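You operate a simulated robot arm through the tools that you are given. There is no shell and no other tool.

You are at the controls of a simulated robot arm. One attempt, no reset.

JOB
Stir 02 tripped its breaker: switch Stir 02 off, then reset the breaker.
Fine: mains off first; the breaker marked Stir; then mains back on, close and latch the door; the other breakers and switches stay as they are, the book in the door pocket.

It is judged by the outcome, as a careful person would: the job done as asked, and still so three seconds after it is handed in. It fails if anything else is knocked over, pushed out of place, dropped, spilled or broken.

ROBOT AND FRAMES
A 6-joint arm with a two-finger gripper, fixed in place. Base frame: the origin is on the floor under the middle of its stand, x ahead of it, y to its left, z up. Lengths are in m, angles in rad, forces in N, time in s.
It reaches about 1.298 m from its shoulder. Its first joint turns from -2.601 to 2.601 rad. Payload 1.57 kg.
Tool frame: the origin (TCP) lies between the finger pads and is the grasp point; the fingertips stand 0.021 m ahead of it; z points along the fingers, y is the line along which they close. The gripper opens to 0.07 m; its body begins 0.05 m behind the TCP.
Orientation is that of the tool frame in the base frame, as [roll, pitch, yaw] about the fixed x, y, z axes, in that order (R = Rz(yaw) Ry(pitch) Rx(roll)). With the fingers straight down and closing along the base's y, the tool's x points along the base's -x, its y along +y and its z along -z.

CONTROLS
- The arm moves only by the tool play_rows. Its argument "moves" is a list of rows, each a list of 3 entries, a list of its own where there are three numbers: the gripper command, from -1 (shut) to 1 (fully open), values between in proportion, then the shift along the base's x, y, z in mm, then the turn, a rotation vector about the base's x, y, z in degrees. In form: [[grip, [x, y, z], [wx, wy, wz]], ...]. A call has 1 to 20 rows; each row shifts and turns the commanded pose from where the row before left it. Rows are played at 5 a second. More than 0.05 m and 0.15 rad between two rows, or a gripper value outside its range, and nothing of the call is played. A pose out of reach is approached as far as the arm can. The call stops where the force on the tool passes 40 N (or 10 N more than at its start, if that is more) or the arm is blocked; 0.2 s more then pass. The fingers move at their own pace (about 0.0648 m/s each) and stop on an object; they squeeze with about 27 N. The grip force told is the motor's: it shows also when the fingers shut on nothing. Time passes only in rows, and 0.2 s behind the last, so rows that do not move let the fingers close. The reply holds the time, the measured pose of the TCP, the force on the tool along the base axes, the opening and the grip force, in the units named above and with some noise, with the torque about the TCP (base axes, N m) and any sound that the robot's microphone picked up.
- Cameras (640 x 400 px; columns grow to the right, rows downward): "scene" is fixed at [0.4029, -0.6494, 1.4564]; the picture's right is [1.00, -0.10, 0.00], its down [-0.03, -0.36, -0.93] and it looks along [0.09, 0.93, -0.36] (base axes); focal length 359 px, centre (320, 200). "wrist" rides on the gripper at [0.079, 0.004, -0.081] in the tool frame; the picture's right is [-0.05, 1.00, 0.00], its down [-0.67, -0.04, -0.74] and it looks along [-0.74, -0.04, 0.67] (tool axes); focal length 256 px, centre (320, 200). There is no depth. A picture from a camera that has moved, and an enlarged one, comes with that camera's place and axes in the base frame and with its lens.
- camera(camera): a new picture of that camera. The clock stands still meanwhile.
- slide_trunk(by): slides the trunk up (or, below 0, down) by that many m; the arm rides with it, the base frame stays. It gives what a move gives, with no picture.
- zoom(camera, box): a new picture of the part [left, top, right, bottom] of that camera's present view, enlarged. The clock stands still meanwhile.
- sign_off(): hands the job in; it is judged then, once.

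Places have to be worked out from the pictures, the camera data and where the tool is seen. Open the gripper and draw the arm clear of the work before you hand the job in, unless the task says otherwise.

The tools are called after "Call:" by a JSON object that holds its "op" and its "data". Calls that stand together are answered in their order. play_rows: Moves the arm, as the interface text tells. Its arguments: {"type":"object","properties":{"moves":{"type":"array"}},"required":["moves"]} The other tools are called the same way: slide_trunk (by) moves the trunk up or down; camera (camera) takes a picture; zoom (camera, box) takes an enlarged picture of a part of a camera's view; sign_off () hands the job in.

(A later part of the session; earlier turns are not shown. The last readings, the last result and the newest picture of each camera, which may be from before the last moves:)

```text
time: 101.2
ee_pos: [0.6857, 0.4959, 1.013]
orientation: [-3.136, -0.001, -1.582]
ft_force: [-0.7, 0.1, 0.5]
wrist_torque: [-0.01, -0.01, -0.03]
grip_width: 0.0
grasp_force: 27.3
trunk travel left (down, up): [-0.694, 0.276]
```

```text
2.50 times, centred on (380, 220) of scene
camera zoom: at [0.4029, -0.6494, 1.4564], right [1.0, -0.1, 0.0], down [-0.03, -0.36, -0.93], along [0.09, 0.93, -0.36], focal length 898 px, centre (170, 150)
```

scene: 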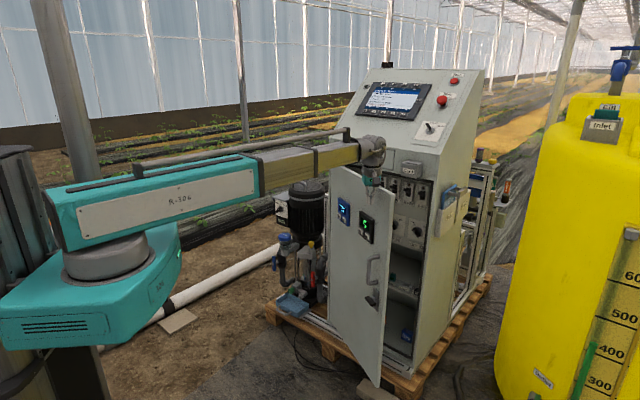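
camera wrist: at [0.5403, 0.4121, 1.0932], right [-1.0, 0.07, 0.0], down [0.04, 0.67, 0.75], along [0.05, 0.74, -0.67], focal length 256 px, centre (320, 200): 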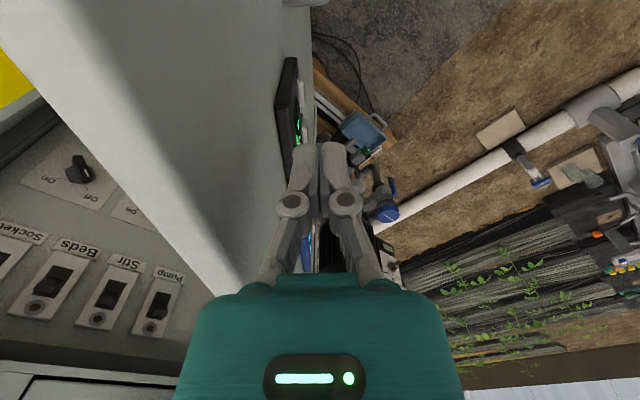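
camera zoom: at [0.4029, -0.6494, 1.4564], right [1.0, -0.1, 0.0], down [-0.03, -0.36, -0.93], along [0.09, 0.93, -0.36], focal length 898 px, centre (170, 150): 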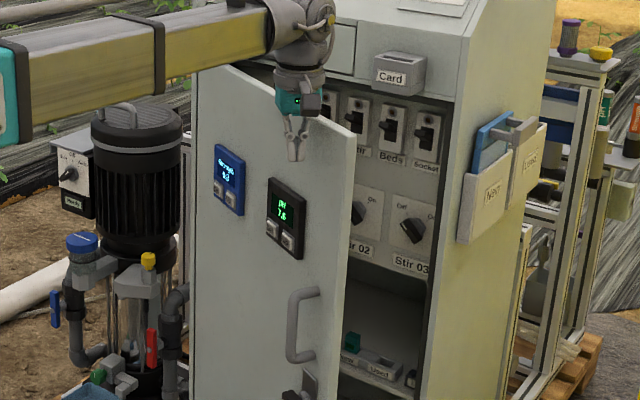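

The outer face shows two meters, a pull handle, and something below it that looks like the latch. I zoom there.

Call:
{"op": "zoom", "data": {"camera": "scene", "box": [340, 240, 420, 310]}}

Call:
{"op": "zoom", "data": {"camera": "scene", "box": [380, 250, 440, 370]}}

```text
5.71 times, centred on (380, 275) of scene
camera zoom: at [0.4029, -0.6494, 1.4564], right [1.0, -0.1, 0.0], down [-0.03, -0.36, -0.93], along [0.09, 0.93, -0.36], focal length 2054 px, centre (-23, -229)
```

zoom: 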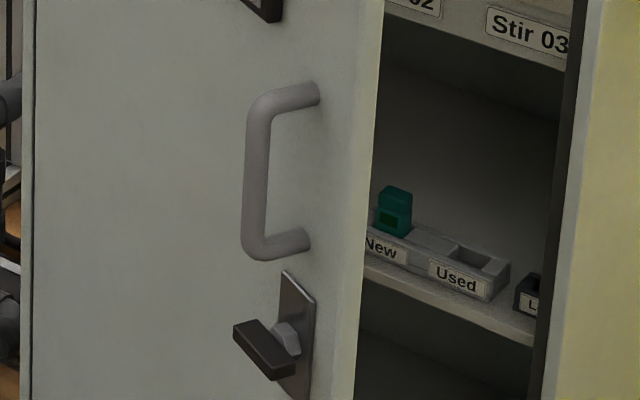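

```text
3.33 times, centred on (410, 310) of scene
camera zoom: at [0.4029, -0.6494, 1.4564], right [1.0, -0.1, 0.0], down [-0.03, -0.36, -0.93], along [0.09, 0.93, -0.36], focal length 1198 px, centre (20, -167)
```

zoom: 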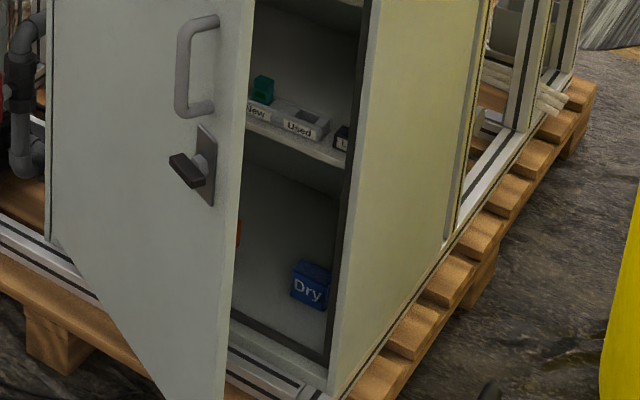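

The latch is a black T-handle on a plate below the pull handle, currently horizontal. I back the tool away from the door, then bring it horizontal (heading 44°) to push the door shut from the front.

Call:
{"op": "play_rows", "data": {"moves": [[-1, [-27.7, -36, 0], [0, 0, -7.57]], [-1, [-27.7, -36, 0], [0, 0, -7.57]], [-1, [-27.7, -36, 0], [0, 0, -7.57]], [-1, [-27.7, -36, 0], [0, 0, -7.57]], [-1, [-27.7, -36, 0], [0, 0, -7.57]], [-1, [-27.7, -36, 0], [0, 0, -7.57]], [-1, [0, 0, 0], [0, 0, 0]]]}}

Call:
{"op": "play_rows", "data": {"moves": [[-1, [19.3, 18.6, 1.9], [5.68, -5.88, 0]], [-1, [18.8, 18.2, 5.7], [5.68, -5.88, 0]], [-1, [18.1, 17.4, 9.4], [5.68, -5.88, 0]], [-1, [16.9, 16.3, 12.9], [5.68, -5.88, 0]], [-1, [15.5, 14.9, 16.1], [5.68, -5.88, 0]], [-1, [13.7, 13.2, 19], [5.68, -5.88, 0]], [-1, [11.6, 11.2, 21.5], [5.68, -5.88, 0]], [-1, [9.3, 9.0, 23.5], [5.68, -5.88, 0]], [-1, [6.8, 6.5, 25.1], [5.68, -5.88, 0]], [-1, [4.1, 4.0, 26.2], [5.68, -5.88, 0]], [-1, [1.4, 1.3, 26.8], [5.68, -5.88, 0]], [-1, [0, 0, 0], [0, 0, 0]]]}}

Call:
{"op": "camera", "data": {"camera": "scene"}}

Call:
{"op": "camera", "data": {"camera": "wrist"}}

```text
time: 102.8
ee_pos: [0.5186, 0.2797, 1.013]
orientation: [-3.136, 0.0, -2.378]
ft_force: [0.6, -0.2, 0.2]
wrist_torque: [0.03, -0.01, -0.01]
grip_width: 0.0
grasp_force: 27.1
trunk travel left (down, up): [-0.694, 0.276]
```

```text
time: 105.4
ee_pos: [0.6515, 0.4101, 1.199]
orientation: [0.67, 1.569, 1.432]
ft_force: [0.3, 0.2, -0.5]
wrist_torque: [-0.02, -0.02, -0.04]
grip_width: 0.0
grasp_force: 27.0
trunk travel left (down, up): [-0.694, 0.276]
```

```text
taken
```

scene: 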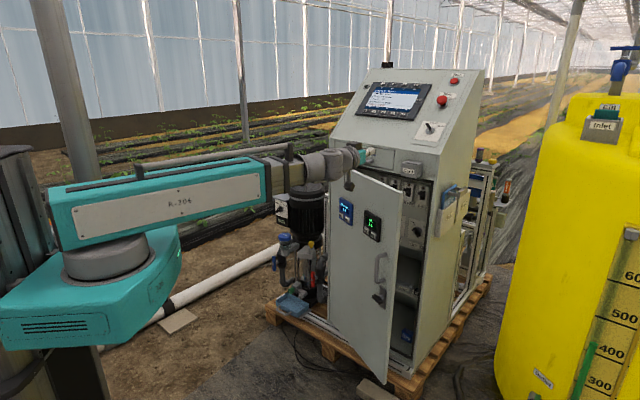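

```text
taken
camera wrist: at [0.5901, 0.3572, 1.1193], right [-0.69, 0.72, 0.06], down [-0.51, -0.54, 0.66], along [0.51, 0.43, 0.75], focal length 256 px, centre (320, 200)
```

wrist: 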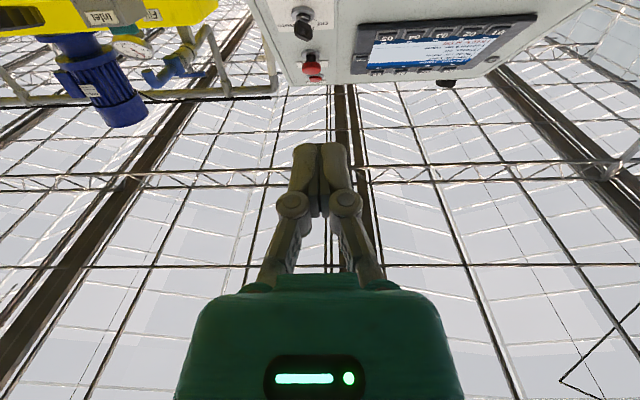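

The tool is horizontal facing the door, which drifted slightly further shut. I lower to z≈0.94, where the door face near the free edge is blank, and move in front of it.

Call:
{"op": "slide_trunk", "data": {"by": -0.26}}

Call:
{"op": "play_rows", "data": {"moves": [[-1, [25.5, 15.9, 0], [0, 0, 0]], [-1, [25.5, 15.9, 0], [0, 0, 0]], [-1, [15, 9, 0], [0, 0, 0]], [-1, [0, 0, 0], [0, 0, 0]]]}}

Call:
{"op": "camera", "data": {"camera": "wrist"}}

Call:
{"op": "zoom", "data": {"camera": "scene", "box": [300, 150, 460, 290]}}

```text
time: 108.1
ee_pos: [0.651, 0.4106, 0.9386]
orientation: [0.804, 1.568, 1.566]
ft_force: [-0.2, 0.5, -0.5]
wrist_torque: [-0.04, 0.03, -0.03]
grip_width: 0.0001
grasp_force: 27.0
trunk travel left (down, up): [-0.434, 0.536]
```

```text
time: 109.1
ee_pos: [0.7184, 0.4519, 0.9389]
orientation: [1.271, 1.568, 2.034]
ft_force: [0.1, 1.0, 0.6]
wrist_torque: [-0.02, -0.02, 0.04]
grip_width: 0.0
grasp_force: 27.5
trunk travel left (down, up): [-0.434, 0.536]
```

```text
taken
camera wrist: at [0.6562, 0.3996, 0.859], right [-0.69, 0.72, 0.06], down [-0.51, -0.54, 0.67], along [0.51, 0.43, 0.74], focal length 256 px, centre (320, 200)
```

wrist: 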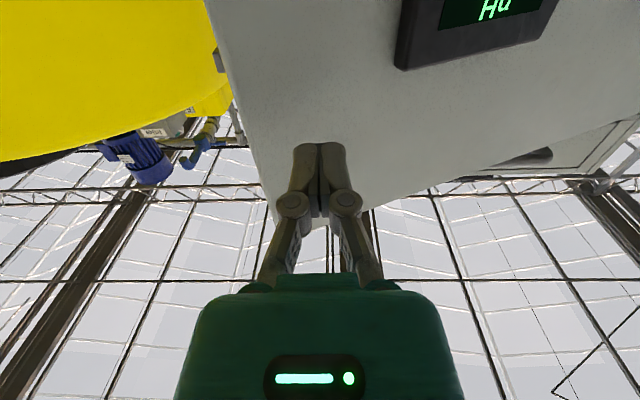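

```text
2.86 times, centred on (380, 220) of scene
camera zoom: at [0.4029, -0.6494, 1.4564], right [1.0, -0.1, 0.0], down [-0.03, -0.36, -0.93], along [0.09, 0.93, -0.36], focal length 1027 px, centre (149, 143)
```

zoom: 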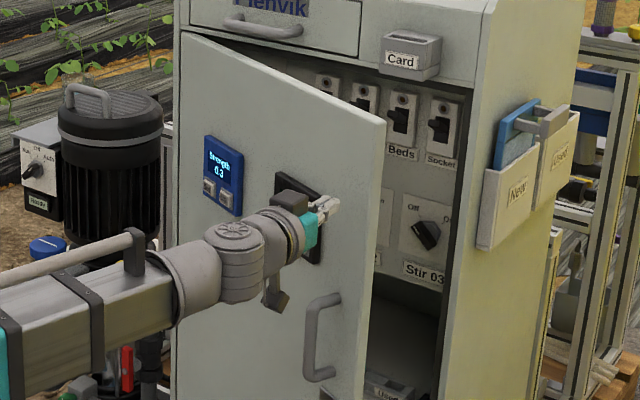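

The fingertips face a blank area between the meter and the door's free edge. I push the door shut in small steps.

Call:
{"op": "play_rows", "data": {"moves": [[-1, [13, 9.5, 0], [0, 0, 0]], [-1, [13, 9.5, 0], [0, 0, 0]], [-1, [13, 9, 0], [0, 0, 0]], [-1, [13, 9, 0], [0, 0, 0]], [-1, [13, 8.5, 0], [0, 0, 0]]]}}

Call:
{"op": "zoom", "data": {"camera": "scene", "box": [300, 150, 460, 290]}}

Call:
{"op": "camera", "data": {"camera": "wrist"}}

```text
time: 110.3
ee_pos: [0.784, 0.4973, 0.9394]
orientation: [1.366, 1.568, 2.129]
ft_force: [-0.9, 0.5, -0.3]
wrist_torque: [-0.01, -0.01, -0.04]
grip_width: 0.0
grasp_force: 26.9
trunk travel left (down, up): [-0.434, 0.536]
```

```text
2.86 times, centred on (380, 220) of scene
camera zoom: at [0.4029, -0.6494, 1.4564], right [1.0, -0.1, 0.0], down [-0.03, -0.36, -0.93], along [0.09, 0.93, -0.36], focal length 1027 px, centre (149, 143)
```

zoom: 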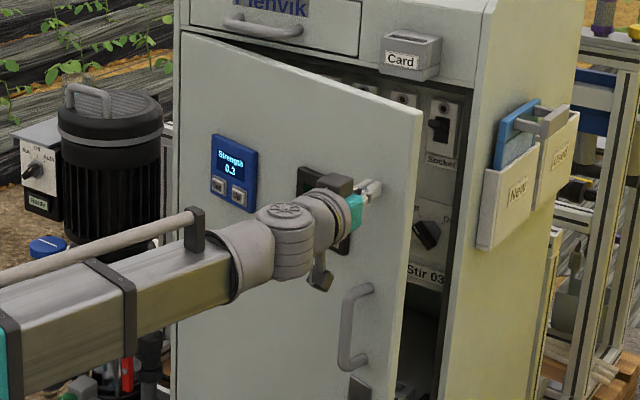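

```text
taken
camera wrist: at [0.722, 0.4443, 0.859], right [-0.69, 0.72, 0.06], down [-0.51, -0.54, 0.67], along [0.51, 0.43, 0.74], focal length 256 px, centre (320, 200)
```

wrist: 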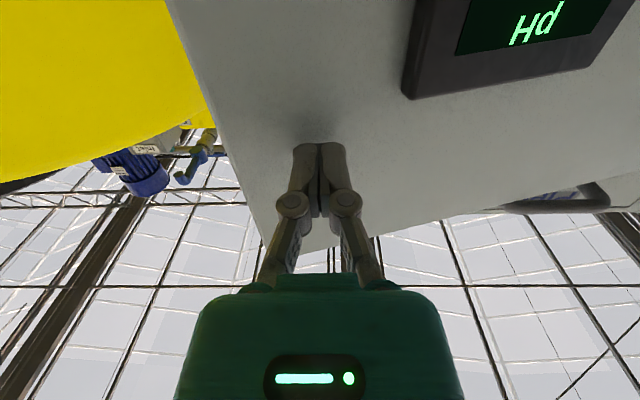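

The door follows smoothly. I keep pushing.

Call:
{"op": "play_rows", "data": {"moves": [[-1, [12, 8.5, 0], [0, 0, 0]], [-1, [12, 8.5, 0], [0, 0, 0]], [-1, [11, 8.5, 0], [0, 0, 0]], [-1, [11, 8.5, 0], [0, 0, 0]]]}}

Call:
{"op": "zoom", "data": {"camera": "scene", "box": [300, 150, 460, 290]}}

```text
time: 111.3
ee_pos: [0.8293, 0.5312, 0.9398]
orientation: [0.965, 1.566, 1.729]
ft_force: [-0.1, -0.5, 0.1]
wrist_torque: [-0.02, -0.03, 0.0]
grip_width: 0.0
grasp_force: 27.1
trunk travel left (down, up): [-0.434, 0.536]
```

```text
2.86 times, centred on (380, 220) of scene
camera zoom: at [0.4029, -0.6494, 1.4564], right [1.0, -0.1, 0.0], down [-0.03, -0.36, -0.93], along [0.09, 0.93, -0.36], focal length 1027 px, centre (149, 143)
```

zoom: 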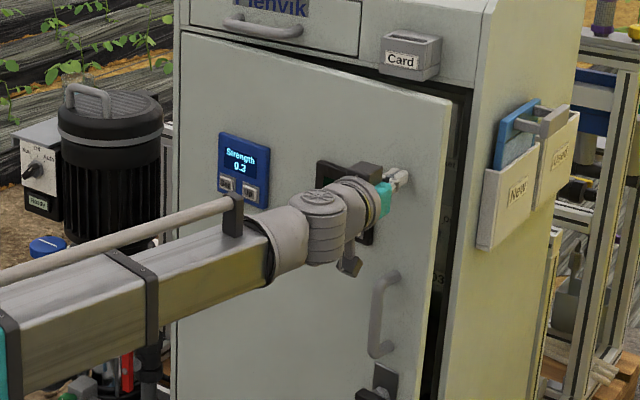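

Nearly shut. I continue in 10 mm steps along the normal until it seats.

Call:
{"op": "play_rows", "data": {"moves": [[-1, [8, 7, 0], [0, 0, 0]], [-1, [8, 7, 0], [0, 0, 0]], [-1, [8, 7, 0], [0, 0, 0]], [-1, [8, 7, 0], [0, 0, 0]]]}}

Call:
{"op": "zoom", "data": {"camera": "scene", "box": [300, 150, 460, 290]}}

```text
time: 112.3
ee_pos: [0.861, 0.5583, 0.9385]
orientation: [1.109, 1.567, 1.87]
ft_force: [-0.3, 0.7, -0.7]
wrist_torque: [0.02, 0.0, 0.02]
grip_width: 0.0
grasp_force: 26.0
trunk travel left (down, up): [-0.434, 0.536]
```

```text
2.86 times, centred on (380, 220) of scene
camera zoom: at [0.4029, -0.6494, 1.4564], right [1.0, -0.1, 0.0], down [-0.03, -0.36, -0.93], along [0.09, 0.93, -0.36], focal length 1027 px, centre (149, 143)
```

zoom: 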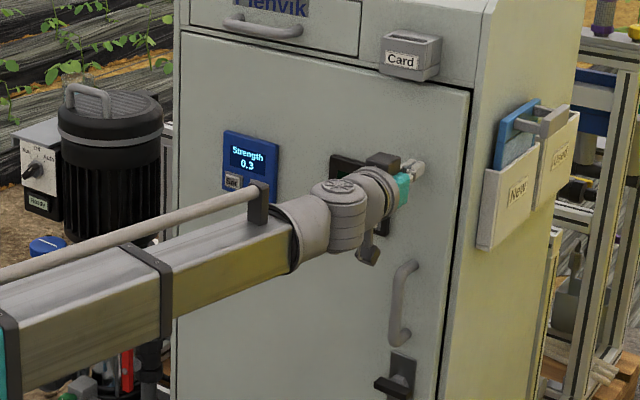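

Almost flush. I push on in 5 mm rows until resistance rises.

Call:
{"op": "play_rows", "data": {"moves": [[-1, [4, 3.6, 0], [0, 0, 0]], [-1, [4, 3.6, 0], [0, 0, 0]], [-1, [4, 3.6, 0], [0, 0, 0]], [-1, [4, 3.6, 0], [0, 0, 0]], [-1, [3.6, 3.5, 0], [0, 0, 0]], [-1, [3.6, 3.5, 0], [0, 0, 0]]]}}

Call:
{"op": "zoom", "data": {"camera": "scene", "box": [300, 150, 460, 290]}}

```text
time: 113.7
ee_pos: [0.8804, 0.5762, 0.939]
orientation: [0.154, 1.567, 0.917]
ft_force: [-5.3, -6.8, -3.9]
wrist_torque: [-0.11, 0.05, 0.06]
grip_width: 0.0001
grasp_force: 26.9
trunk travel left (down, up): [-0.434, 0.536]
stopped in row 6: the force on the tool passed its limit at 48 N (the readings are from after the stop); the commanded pose is now the measured one
```

```text
2.86 times, centred on (380, 220) of scene
camera zoom: at [0.4029, -0.6494, 1.4564], right [1.0, -0.1, 0.0], down [-0.03, -0.36, -0.93], along [0.09, 0.93, -0.36], focal length 1027 px, centre (149, 143)
```

zoom: 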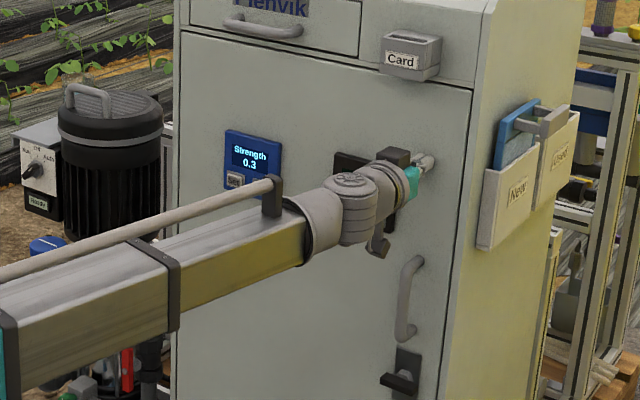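

The door is firmly against its stop (outer face at n≈1.055). I back off and look at the latch.

Call:
{"op": "play_rows", "data": {"moves": [[-1, [-10, -9.7, 0], [0, 0, 0]], [-1, [-25, -24, 0], [0, 0, 0]], [-1, [-30, -29, 0], [0, 0, 0]], [-1, [-30, -29, 0], [0, 0, 0]], [-1, [0, 0, 0], [0, 0, 0]]]}}

Call:
{"op": "slide_trunk", "data": {"by": -0.19}}

Call:
{"op": "zoom", "data": {"camera": "scene", "box": [370, 230, 450, 300]}}

Call:
{"op": "camera", "data": {"camera": "wrist"}}

Call:
{"op": "camera", "data": {"camera": "scene"}}

```text
time: 114.9
ee_pos: [0.7869, 0.4849, 0.94]
orientation: [0.112, 1.564, 0.875]
ft_force: [0.4, 0.2, 0.4]
wrist_torque: [0.0, -0.01, -0.03]
grip_width: 0.0
grasp_force: 26.8
trunk travel left (down, up): [-0.434, 0.536]
```

```text
time: 117.0
ee_pos: [0.7865, 0.485, 0.7497]
orientation: [0.111, 1.566, 0.875]
ft_force: [-0.2, 0.6, 0.4]
wrist_torque: [0.03, 0.01, -0.02]
grip_width: 0.0
grasp_force: 27.0
trunk travel left (down, up): [-0.244, 0.726]
```

```text
5.71 times, centred on (410, 265) of scene
camera zoom: at [0.4029, -0.6494, 1.4564], right [1.0, -0.1, 0.0], down [-0.03, -0.36, -0.93], along [0.09, 0.93, -0.36], focal length 2054 px, centre (-194, -171)
```

zoom: 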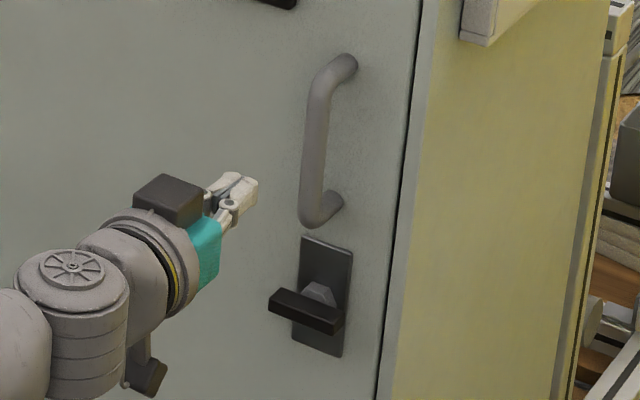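

```text
taken
camera wrist: at [0.725, 0.432, 0.6695], right [-0.69, 0.72, 0.05], down [-0.52, -0.54, 0.66], along [0.51, 0.43, 0.75], focal length 256 px, centre (320, 200)
```

wrist: 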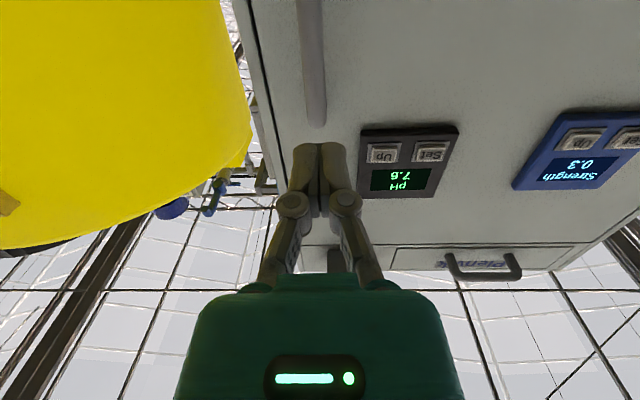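

```text
taken
```

scene: 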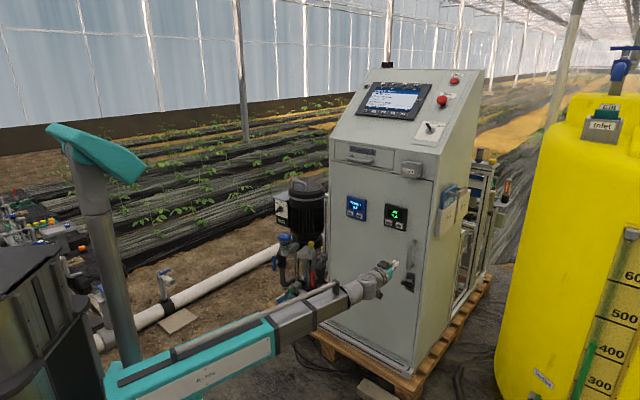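

The door is flush. I zoom in tightly on the latch handle to see how it turns.

Call:
{"op": "zoom", "data": {"camera": "scene", "box": [398, 265, 428, 295]}}

Call:
{"op": "zoom", "data": {"camera": "scene", "box": [320, 150, 460, 380]}}

```text
13.33 times, centred on (413, 280) of scene
camera zoom: at [0.4029, -0.6494, 1.4564], right [1.0, -0.1, 0.0], down [-0.03, -0.36, -0.93], along [0.09, 0.93, -0.36], focal length 4792 px, centre (-920, -867)
```

zoom: 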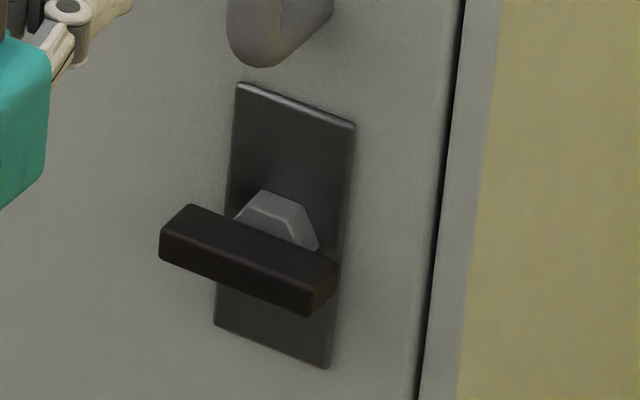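

```text
1.74 times, centred on (390, 265) of scene
camera zoom: at [0.4029, -0.6494, 1.4564], right [1.0, -0.1, 0.0], down [-0.03, -0.36, -0.93], along [0.09, 0.93, -0.36], focal length 625 px, centre (198, 87)
```

zoom: 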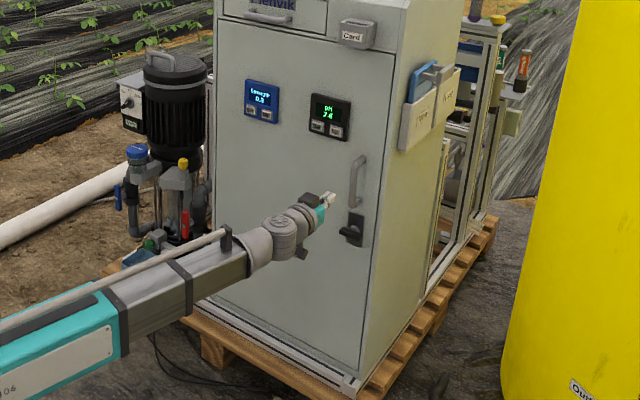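

The latch handle is a horizontal bar centred on its post, at about z≈0.59 on the same vertical line as the tool. I lower to it, open the gripper and roll −90° so the jaws close vertically across the bar.

Call:
{"op": "slide_trunk", "data": {"by": -0.155}}

Call:
{"op": "play_rows", "data": {"moves": [[1, [0, 0, 0], [-5.9, -5.7, 0]], [1, [0, 0, 0], [-5.9, -5.7, 0]], [1, [0, 0, 0], [-5.9, -5.7, 0]], [1, [0, 0, 0], [-5.9, -5.7, 0]], [1, [0, 0, 0], [-5.9, -5.7, 0]], [1, [0, 0, 0], [-5.9, -5.7, 0]], [1, [0, 0, 0], [-5.9, -5.7, 0]], [1, [0, 0, 0], [-5.9, -5.7, 0]], [1, [0, 0, 0], [-5.9, -5.7, 0]], [1, [0, 0, 0], [-5.9, -5.7, 0]], [1, [0, 0, 0], [-5.9, -5.7, 0]], [1, [0, 0, 0], [0, 0, 0]]]}}

Call:
{"op": "camera", "data": {"camera": "wrist"}}

Call:
{"op": "zoom", "data": {"camera": "scene", "box": [340, 220, 460, 320]}}

```text
time: 118.8
ee_pos: [0.7861, 0.4847, 0.595]
orientation: [0.11, 1.566, 0.872]
ft_force: [0.9, 0.4, -0.9]
wrist_torque: [-0.02, 0.01, -0.01]
grip_width: 0.0
grasp_force: 26.9
trunk travel left (down, up): [-0.089, 0.881]
```

```text
time: 121.4
ee_pos: [0.7849, 0.4894, 0.5888]
orientation: [-1.6, 0.003, -0.803]
ft_force: [-0.3, 0.7, 0.3]
wrist_torque: [0.0, 0.01, 0.01]
grip_width: 0.0702
grasp_force: 0.0
out of reach, approached as far as the arm can: row 11
trunk travel left (down, up): [-0.089, 0.881]
```

```text
taken
camera wrist: at [0.7811, 0.3746, 0.5857], right [-0.06, 0.02, -1.0], down [-1.0, -0.04, 0.06], along [-0.04, 1.0, 0.02], focal length 256 px, centre (320, 200)
```

wrist: 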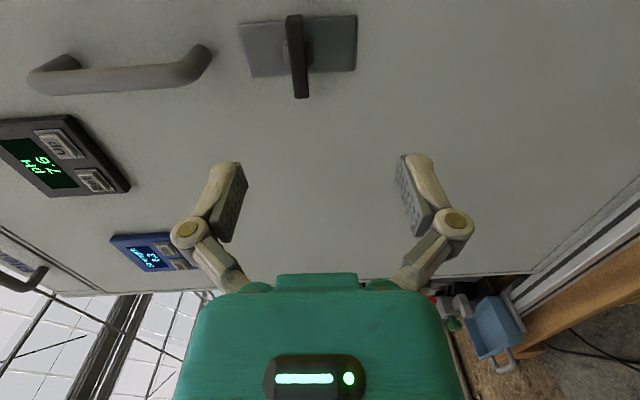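

```text
4.00 times, centred on (400, 270) of scene
camera zoom: at [0.4029, -0.6494, 1.4564], right [1.0, -0.1, 0.0], down [-0.03, -0.36, -0.93], along [0.09, 0.93, -0.36], focal length 1438 px, centre (0, -80)
```

zoom: 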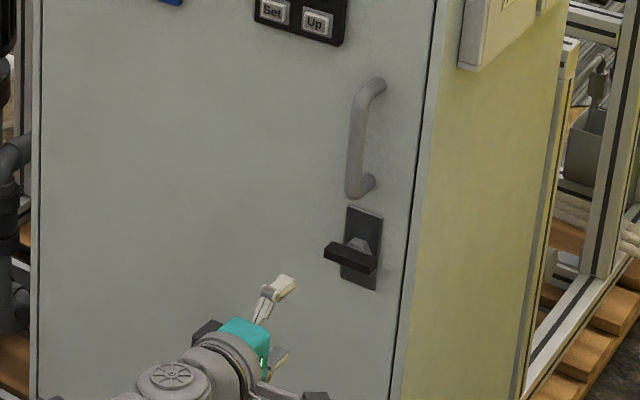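

The jaws now close vertically; the bar appears ~15 mm above and ~9 mm right of the tool axis. I zoom for precise values.

Call:
{"op": "zoom", "data": {"camera": "wrist", "box": [220, 0, 380, 100]}}

```text
4.00 times, centred on (300, 50) of wrist
camera zoom: at [0.7811, 0.3746, 0.5857], right [-0.06, 0.02, -1.0], down [-1.0, -0.04, 0.06], along [-0.04, 1.0, 0.02], focal length 1024 px, centre (400, 800)
```

zoom: 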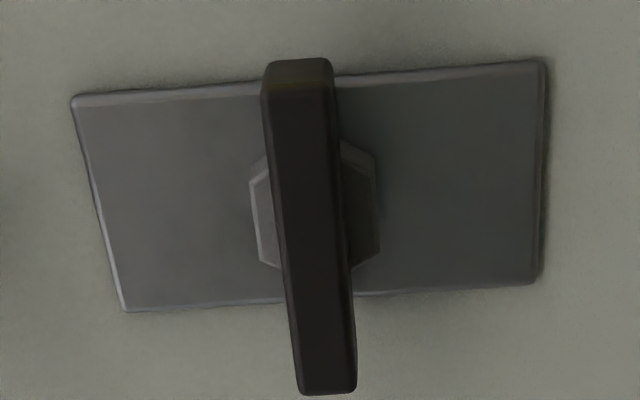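

Pivot: ~8 mm right, ~12 mm up, bar front ~0.10 m beyond the fingertips. I correct and approach.

Call:
{"op": "slide_trunk", "data": {"by": 0.012}}

Call:
{"op": "play_rows", "data": {"moves": [[1, [5.6, -5.8, 0], [1.15, -1.19, 0]], [1, [14.4, 13.9, 0], [0, 0, 0]], [1, [14.4, 13.9, 0], [0, 0, 0]], [1, [14.4, 13.9, 0], [0, 0, 0]], [1, [14.4, 13.9, 0], [0, 0, 0]], [1, [0, 0, 0], [0, 0, 0]]]}}

Call:
{"op": "camera", "data": {"camera": "wrist"}}

Call:
{"op": "zoom", "data": {"camera": "scene", "box": [370, 240, 450, 300]}}

```text
time: 122.0
ee_pos: [0.7846, 0.4879, 0.5996]
orientation: [-1.602, 0.003, -0.805]
ft_force: [-1.0, -0.5, -0.9]
wrist_torque: [0.02, 0.01, -0.02]
grip_width: 0.07
grasp_force: 0.0
trunk travel left (down, up): [-0.101, 0.869]
```

```text
time: 123.4
ee_pos: [0.8493, 0.5385, 0.6019]
orientation: [-1.598, 0.01, -0.807]
ft_force: [-0.4, 0.4, 0.5]
wrist_torque: [0.0, 0.01, -0.03]
grip_width: 0.07
grasp_force: 0.1
trunk travel left (down, up): [-0.101, 0.869]
```

```text
taken
camera wrist: at [0.8442, 0.4253, 0.5975], right [-0.06, 0.03, -1.0], down [-1.0, -0.03, 0.06], along [-0.03, 1.0, 0.03], focal length 256 px, centre (320, 200)
```

wrist: 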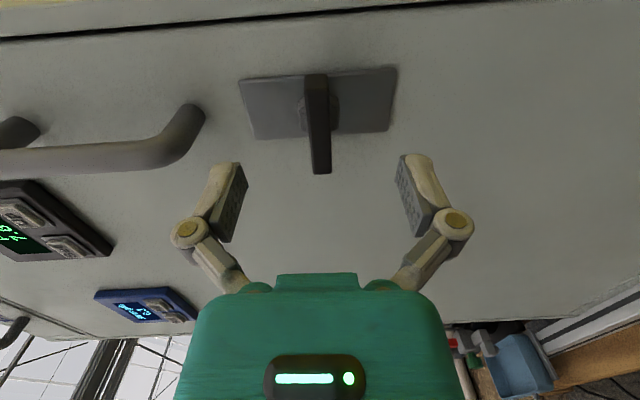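

```text
6.67 times, centred on (410, 270) of scene
camera zoom: at [0.4029, -0.6494, 1.4564], right [1.0, -0.1, 0.0], down [-0.03, -0.36, -0.93], along [0.09, 0.93, -0.36], focal length 2396 px, centre (-280, -267)
```

zoom: 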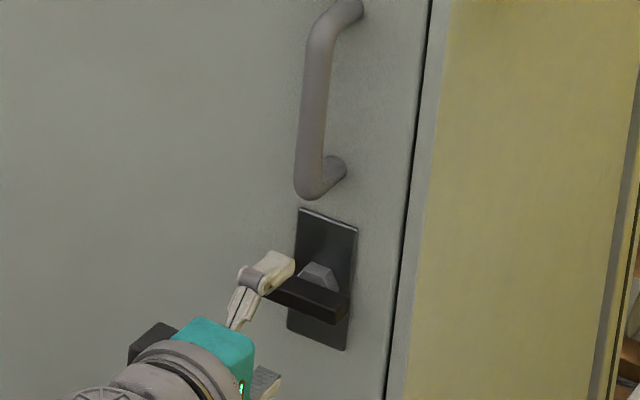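

The bar is centred. To keep the upper finger clear of the pull handle I narrow the jaws to 45 mm, then advance the last 28 mm.

Call:
{"op": "play_rows", "data": {"moves": [[0.28, [0, 0, 0], [0, 0, 0]], [0.28, [0, 0, 0], [0, 0, 0]], [0.28, [7.2, 7, 0], [0, 0, 0]], [0.28, [7.2, 7, 0], [0, 0, 0]], [0.28, [5.8, 5.6, 0], [0, 0, 0]], [0.28, [0, 0, 0], [0, 0, 0]]]}}

Call:
{"op": "camera", "data": {"camera": "wrist"}}

Call:
{"op": "zoom", "data": {"camera": "scene", "box": [370, 240, 450, 300]}}

```text
time: 124.8
ee_pos: [0.8688, 0.5588, 0.5998]
orientation: [-1.595, 0.008, -0.809]
ft_force: [-0.3, 0.6, 0.6]
wrist_torque: [0.02, 0.02, 0.0]
grip_width: 0.0448
grasp_force: 0.0
trunk travel left (down, up): [-0.101, 0.869]
```

```text
taken
camera wrist: at [0.8638, 0.4454, 0.5977], right [-0.06, 0.03, -1.0], down [-1.0, -0.03, 0.06], along [-0.03, 1.0, 0.03], focal length 256 px, centre (320, 200)
```

wrist: 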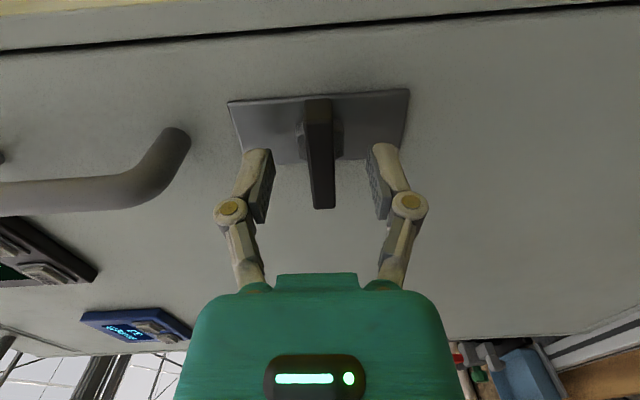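

```text
6.67 times, centred on (410, 270) of scene
camera zoom: at [0.4029, -0.6494, 1.4564], right [1.0, -0.1, 0.0], down [-0.03, -0.36, -0.93], along [0.09, 0.93, -0.36], focal length 2396 px, centre (-280, -267)
```

zoom: 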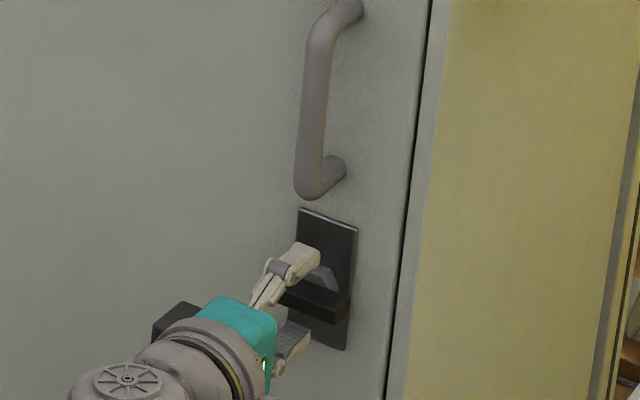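

Clear of the pull handle and the bar is between the pads. I close on it.

Call:
{"op": "play_rows", "data": {"moves": [[-1, [0, 0, 0], [0, 0, 0]], [-1, [0, 0, 0], [0, 0, 0]], [-1, [0, 0, 0], [0, 0, 0]], [-1, [0, 0, 0], [0, 0, 0]]]}}

Call:
{"op": "camera", "data": {"camera": "wrist"}}

```text
time: 125.8
ee_pos: [0.8678, 0.5599, 0.601]
orientation: [-1.597, 0.01, -0.808]
ft_force: [-6.0, -4.7, -7.4]
wrist_torque: [-0.15, -0.25, 0.04]
grip_width: 0.0118
grasp_force: 32.3
trunk travel left (down, up): [-0.101, 0.869]
```

```text
taken
camera wrist: at [0.8638, 0.4453, 0.5971], right [-0.06, 0.03, -1.0], down [-1.0, -0.03, 0.06], along [-0.03, 1.0, 0.03], focal length 256 px, centre (320, 200)
```

wrist: 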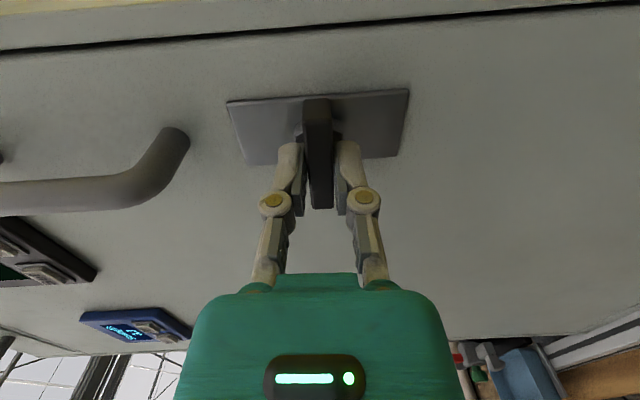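

Gripped. I try turning clockwise, a little first, and read the torque.

Call:
{"op": "play_rows", "data": {"moves": [[-1, [0, 0, 0], [3.6, 3.47, 0]], [-1, [0, 0, 0], [3.6, 3.47, 0]], [-1, [0, 0, 0], [0, 0, 0]]]}}

Call:
{"op": "camera", "data": {"camera": "wrist"}}

```text
time: 126.3
ee_pos: [0.8672, 0.5591, 0.6006]
orientation: [-1.581, 0.102, -0.804]
ft_force: [-2.7, -0.3, -35.7]
wrist_torque: [-0.8, 0.11, -0.46]
grip_width: 0.0134
grasp_force: 31.3
out of reach, approached as far as the arm can: row 1
trunk travel left (down, up): [-0.101, 0.869]
stopped in row 2: the force on the tool passed its limit at 45 N (the readings are from after the stop); the commanded pose is now the measured one
```

```text
taken
camera wrist: at [0.8644, 0.4455, 0.5883], right [-0.12, 0.1, -0.99], down [-0.99, -0.04, 0.11], along [-0.03, 0.99, 0.11], focal length 256 px, centre (320, 200)
```

wrist: 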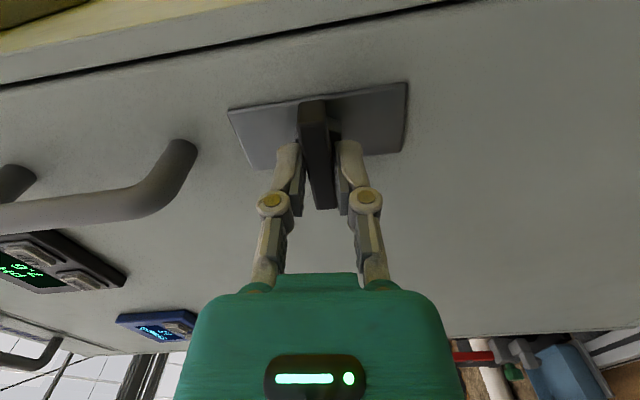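

Clockwise resists immediately (the bar didn't turn), so that's its stop. I return and test counter-clockwise gently.

Call:
{"op": "play_rows", "data": {"moves": [[-1, [0, 0, 0], [-3.6, -3.47, 0]], [-1, [0, 0, 0], [-3.6, -3.47, 0]], [-1, [0, 0, 0], [-3.6, -3.47, 0]], [-1, [0, 0, 0], [0, 0, 0]]]}}

Call:
{"op": "camera", "data": {"camera": "wrist"}}

```text
time: 127.3
ee_pos: [0.8605, 0.5672, 0.599]
orientation: [-1.617, -0.148, -0.817]
ft_force: [12.0, -13.0, 20.8]
wrist_torque: [0.39, -0.68, -0.48]
grip_width: 0.0124
grasp_force: 31.6
out of reach, approached as far as the arm can: row 1, 2, 3
trunk travel left (down, up): [-0.101, 0.869]
```

```text
taken
camera wrist: at [0.8551, 0.4531, 0.6099], right [0.03, -0.1, -0.99], down [-1.0, -0.02, -0.03], along [-0.02, 0.99, -0.1], focal length 256 px, centre (320, 200)
```

wrist: 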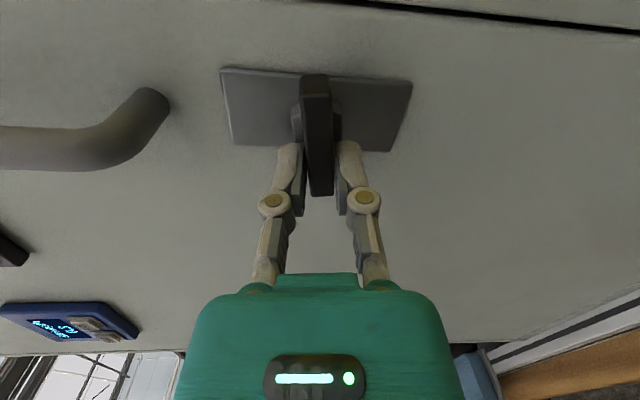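

Counter-clockwise the bar does turn (~8°), but the wrist is near its limit on this side. I release, back off, and regrip with the tool rolled to +90° so it can turn counter-clockwise freely.

Call:
{"op": "play_rows", "data": {"moves": [[0.28, [0, 0, 0], [0, 0, 0]], [0.28, [0, 0, 0], [0, 0, 0]], [0.28, [0, 0, 0], [0, 0, 0]], [0.28, [-14.4, -13.9, 0], [0, 0, 0]], [0.28, [-21.6, -20.8, 0], [0, 0, 0]], [0.28, [-28, -27, 0], [0, 0, 0]], [0.28, [-28, -27, 0], [0, 0, 0]], [1, [0, 0, 0], [0, 0, 0]]]}}

Call:
{"op": "zoom", "data": {"camera": "scene", "box": [370, 240, 450, 300]}}

```text
time: 129.1
ee_pos: [0.7511, 0.5046, 0.5976]
orientation: [-1.62, -0.148, -0.812]
ft_force: [1.5, -0.7, -0.2]
wrist_torque: [0.01, 0.02, 0.01]
grip_width: 0.0696
grasp_force: 0.0
out of reach, approached as far as the arm can: row 4, 5, 6, 7
trunk travel left (down, up): [-0.101, 0.869]
```

```text
6.67 times, centred on (410, 270) of scene
camera zoom: at [0.4029, -0.6494, 1.4564], right [1.0, -0.1, 0.0], down [-0.03, -0.36, -0.93], along [0.09, 0.93, -0.36], focal length 2396 px, centre (-280, -267)
```

zoom: 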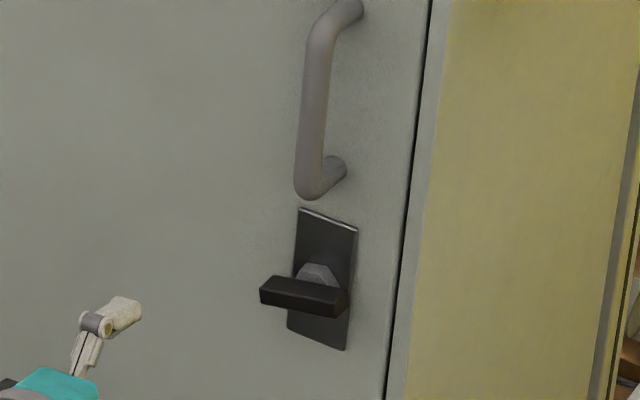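

The bar has turned slightly counter-clockwise, confirming the direction. I roll the tool round the other way to about +80°.

Call:
{"op": "play_rows", "data": {"moves": [[1, [0, 0, 0], [5.83, 5.63, 0]], [1, [0, 0, 0], [5.83, 5.63, 0]], [1, [0, 0, 0], [5.83, 5.63, 0]], [1, [0, 0, 0], [5.83, 5.63, 0]], [1, [0, 0, 0], [5.83, 5.63, 0]], [1, [0, 0, 0], [5.83, 5.63, 0]], [1, [0, 0, 0], [5.83, 5.63, 0]], [1, [0, 0, 0], [5.83, 5.63, 0]], [1, [0, 0, 0], [5.83, 5.63, 0]], [1, [0, 0, 0], [5.83, 5.63, 0]], [1, [0, 0, 0], [5.83, 5.63, 0]], [1, [0, 0, 0], [5.83, 5.63, 0]], [1, [0, 0, 0], [5.83, 5.63, 0]], [1, [0, 0, 0], [5.83, 5.63, 0]], [1, [0, 0, 0], [5.83, 5.63, 0]], [1, [0, 0, 0], [5.83, 5.63, 0]], [1, [0, 0, 0], [5.83, 5.63, 0]], [1, [0, 0, 0], [5.83, 5.63, 0]], [1, [0, 0, 0], [5.83, 5.63, 0]], [1, [0, 0, 0], [5.83, 5.63, 0]]]}}

Call:
{"op": "play_rows", "data": {"moves": [[1, [10, -10.4, 0], [5.83, 5.63, 0]], [1, [10, -10.4, 0], [5.4, 5.2, 0]], [1, [9, -9.3, 0], [0, 0, 0]], [1, [0, 0, 0], [0, 0, 0]]]}}

Call:
{"op": "camera", "data": {"camera": "wrist"}}

```text
time: 133.3
ee_pos: [0.7518, 0.506, 0.607]
orientation: [1.566, 0.464, 2.339]
ft_force: [-0.7, 0.6, -0.5]
wrist_torque: [-0.05, 0.01, -0.03]
grip_width: 0.07
grasp_force: 0.0
out of reach, approached as far as the arm can: row 1, 2
trunk travel left (down, up): [-0.101, 0.869]
```

```text
time: 134.3
ee_pos: [0.7809, 0.4762, 0.6068]
orientation: [1.565, 0.194, 2.339]
ft_force: [0.4, 0.1, -1.1]
wrist_torque: [0.01, 0.03, 0.02]
grip_width: 0.0699
grasp_force: 0.2
trunk travel left (down, up): [-0.101, 0.869]
```

```text
taken
camera wrist: at [0.6675, 0.4757, 0.5946], right [-0.1, 0.1, 0.99], down [-0.08, -0.99, 0.09], along [0.99, -0.07, 0.11], focal length 256 px, centre (320, 200)
```

wrist: 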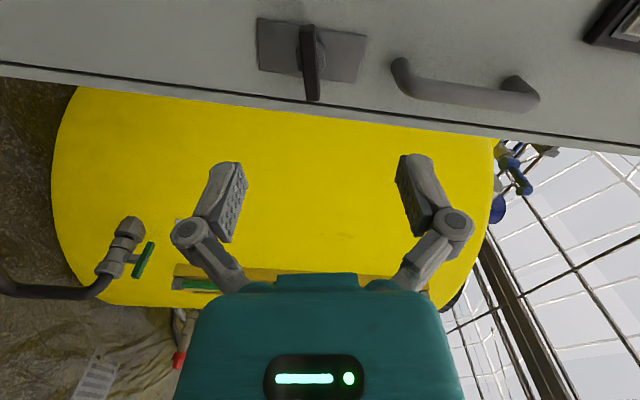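

Roll is +79° and the bar looks parallel to the tool's x axis. I zoom for the offset.

Call:
{"op": "zoom", "data": {"camera": "wrist", "box": [230, 0, 390, 100]}}

```text
4.00 times, centred on (310, 50) of wrist
camera zoom: at [0.6675, 0.4757, 0.5946], right [-0.1, 0.1, 0.99], down [-0.08, -0.99, 0.09], along [0.99, -0.07, 0.11], focal length 1024 px, centre (360, 800)
```

zoom: 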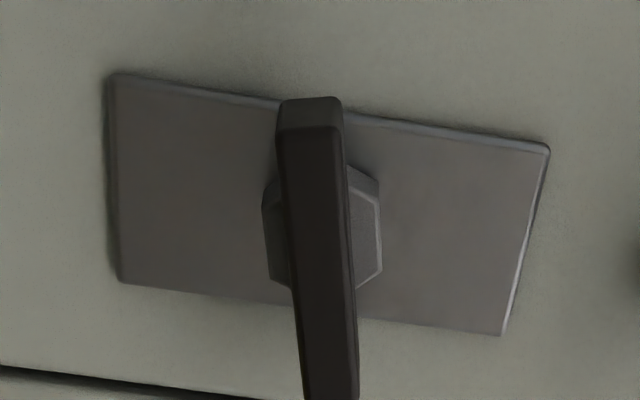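

Bar is parallel and ~7 mm below the axis. I lower 7 mm, narrow the jaws and advance.

Call:
{"op": "slide_trunk", "data": {"by": -0.007}}

Call:
{"op": "play_rows", "data": {"moves": [[0.28, [1, -1, 0], [0, 0, 0]], [0.28, [14.4, 13.9, 0], [0, 0, 0]], [0.28, [14.4, 13.9, 0], [0, 0, 0]], [0.28, [14.4, 13.9, 0], [0, 0, 0]], [0.28, [14.4, 13.9, 0], [0, 0, 0]], [0.28, [10.8, 10.4, 0], [0, 0, 0]], [0.28, [0, 0, 0], [0, 0, 0]]]}}

Call:
{"op": "camera", "data": {"camera": "wrist"}}

```text
time: 134.8
ee_pos: [0.7814, 0.4756, 0.5996]
orientation: [1.565, 0.196, 2.34]
ft_force: [-0.8, -0.5, 0.7]
wrist_torque: [-0.01, 0.0, 0.0]
grip_width: 0.0702
grasp_force: 0.1
trunk travel left (down, up): [-0.094, 0.876]
```

```text
time: 136.4
ee_pos: [0.8517, 0.5431, 0.6001]
orientation: [1.567, 0.196, 2.338]
ft_force: [-0.1, -0.6, -0.3]
wrist_torque: [-0.05, -0.03, 0.03]
grip_width: 0.0446
grasp_force: 0.1
trunk travel left (down, up): [-0.094, 0.876]
```

```text
taken
camera wrist: at [0.7374, 0.5419, 0.5876], right [-0.1, 0.1, 0.99], down [-0.08, -0.99, 0.09], along [0.99, -0.07, 0.11], focal length 256 px, centre (320, 200)
```

wrist: 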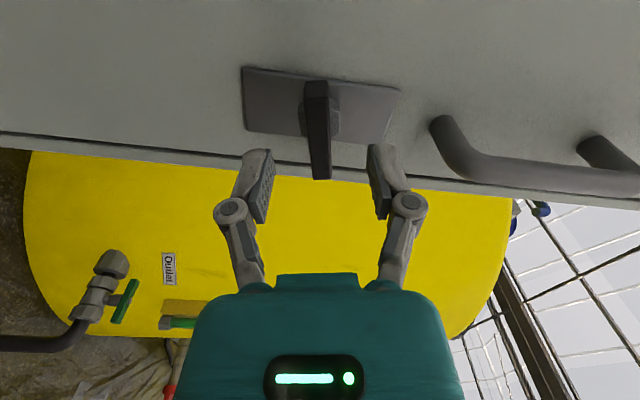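

Well centred. I advance the last 24 mm and close on the bar.

Call:
{"op": "play_rows", "data": {"moves": [[0.28, [5.8, 5.6, 0], [0, 0, 0]], [0.28, [5.8, 5.6, 0], [0, 0, 0]], [0.28, [5.7, 5.5, 0], [0, 0, 0]], [0.28, [0, 0, 0], [0, 0, 0]], [-1, [0, 0, 0], [0, 0, 0]], [-1, [0, 0, 0], [0, 0, 0]], [-1, [0, 0, 0], [0, 0, 0]], [-1, [0, 0, 0], [0, 0, 0]]]}}

Call:
{"op": "camera", "data": {"camera": "wrist"}}

```text
time: 138.2
ee_pos: [0.8683, 0.5577, 0.5995]
orientation: [1.566, 0.197, 2.34]
ft_force: [-2.2, -1.0, -0.7]
wrist_torque: [-0.01, 0.01, -0.08]
grip_width: 0.0119
grasp_force: 31.9
trunk travel left (down, up): [-0.094, 0.876]
```

```text
taken
camera wrist: at [0.7545, 0.5577, 0.5876], right [-0.1, 0.1, 0.99], down [-0.08, -0.99, 0.09], along [0.99, -0.07, 0.11], focal length 256 px, centre (320, 200)
```

wrist: 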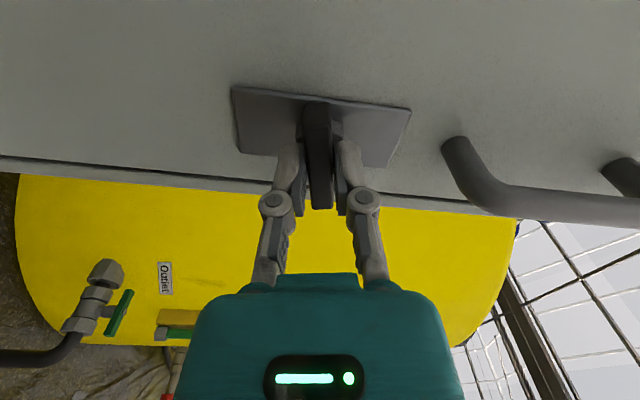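

Gripped cleanly with almost no side load. Now I turn counter-clockwise in steps.

Call:
{"op": "play_rows", "data": {"moves": [[-1, [0, 0, 0], [-4.3, -4.17, 0]], [-1, [0, 0, 0], [-4.3, -4.17, 0]], [-1, [0, 0, 0], [-4.3, -4.17, 0]], [-1, [0, 0, 0], [-4.3, -4.17, 0]], [-1, [0, 0, 0], [-4.3, -4.17, 0]], [-1, [0, 0, 0], [0, 0, 0]]]}}

Call:
{"op": "play_rows", "data": {"moves": [[-1, [0, 0, 0], [-4.3, -4.17, 0]], [-1, [0, 0, 0], [-4.3, -4.17, 0]], [-1, [0, 0, 0], [-4.3, -4.17, 0]], [-1, [0, 0, 0], [-4.3, -4.17, 0]], [-1, [0, 0, 0], [0, 0, 0]]]}}

```text
time: 139.6
ee_pos: [0.8675, 0.5581, 0.5991]
orientation: [1.566, 0.72, 2.337]
ft_force: [5.3, -3.3, 0.1]
wrist_torque: [0.4, -0.41, -0.82]
grip_width: 0.0117
grasp_force: 31.7
trunk travel left (down, up): [-0.094, 0.876]
```

```text
time: 140.8
ee_pos: [0.8682, 0.5582, 0.5995]
orientation: [1.564, 1.138, 2.337]
ft_force: [6.6, -5.8, -0.5]
wrist_torque: [0.25, -0.26, -0.39]
grip_width: 0.0117
grasp_force: 32.0
trunk travel left (down, up): [-0.094, 0.876]
```

Turning smoothly; roll is +25°. I continue to vertical and check for the stop.

Call:
{"op": "play_rows", "data": {"moves": [[-1, [0, 0, 0], [-4.3, -4.17, 0]], [-1, [0, 0, 0], [-4.3, -4.17, 0]], [-1, [0, 0, 0], [-4.3, -4.17, 0]], [-1, [0, 0, 0], [-4.3, -4.17, 0]], [-1, [0, 0, 0], [0, 0, 0]]]}}

Call:
{"op": "camera", "data": {"camera": "wrist"}}

Call:
{"op": "zoom", "data": {"camera": "scene", "box": [370, 240, 450, 300]}}

```text
time: 142.0
ee_pos: [0.8685, 0.5566, 0.599]
orientation: [1.398, 1.557, 2.172]
ft_force: [8.3, -8.9, -0.6]
wrist_torque: [0.05, -0.09, -0.22]
grip_width: 0.012
grasp_force: 31.8
trunk travel left (down, up): [-0.094, 0.876]
```

```text
taken
camera wrist: at [0.8055, 0.5036, 0.5192], right [-0.7, 0.71, 0.07], down [-0.5, -0.55, 0.66], along [0.51, 0.43, 0.74], focal length 256 px, centre (320, 200)
```

wrist: 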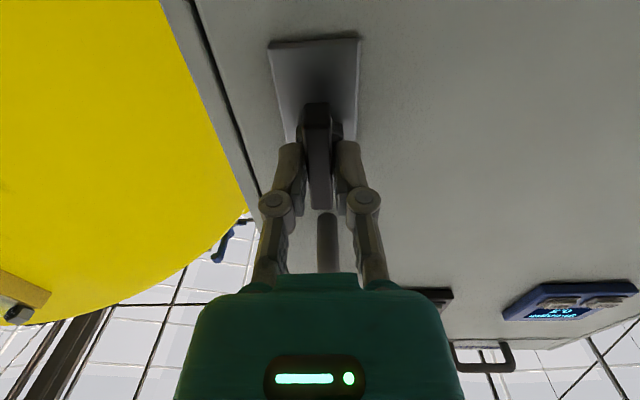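

```text
6.67 times, centred on (410, 270) of scene
camera zoom: at [0.4029, -0.6494, 1.4564], right [1.0, -0.1, 0.0], down [-0.03, -0.36, -0.93], along [0.09, 0.93, -0.36], focal length 2396 px, centre (-280, -267)
```

zoom: 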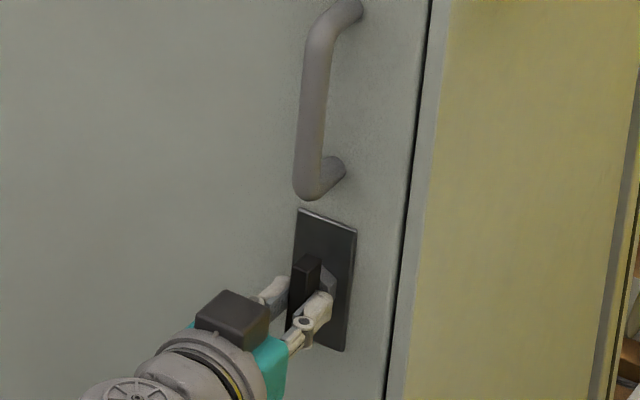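

The bar is vertical with no resisting torque. I turn a few degrees further to find the stop.

Call:
{"op": "play_rows", "data": {"moves": [[-1, [0, 0, 0], [-2.5, -2.4, 0]], [-1, [0, 0, 0], [-2.5, -2.4, 0]], [-1, [0, 0, 0], [0, 0, 0]]]}}

Call:
{"op": "zoom", "data": {"camera": "wrist", "box": [220, 20, 420, 220]}}

```text
time: 142.8
ee_pos: [0.869, 0.5561, 0.5985]
orientation: [-1.551, 1.466, -0.776]
ft_force: [10.0, -9.6, -3.3]
wrist_torque: [0.6, 0.31, -0.28]
grip_width: 0.0132
grasp_force: 32.4
trunk travel left (down, up): [-0.094, 0.876]
```

```text
2.00 times, centred on (320, 120) of wrist
camera zoom: at [0.8123, 0.4971, 0.5187], right [-0.7, 0.71, -0.05], down [-0.56, -0.5, 0.66], along [0.45, 0.49, 0.75], focal length 512 px, centre (320, 360)
```

zoom: 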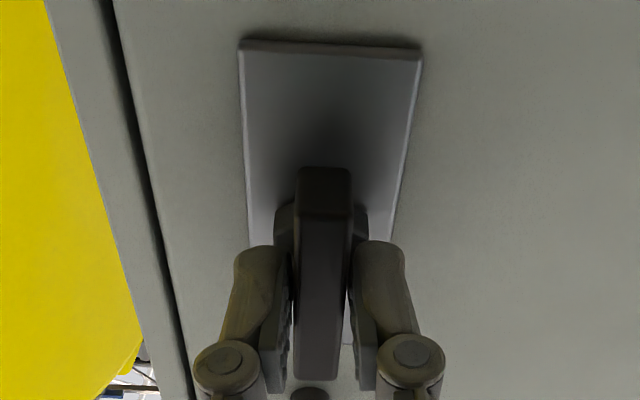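

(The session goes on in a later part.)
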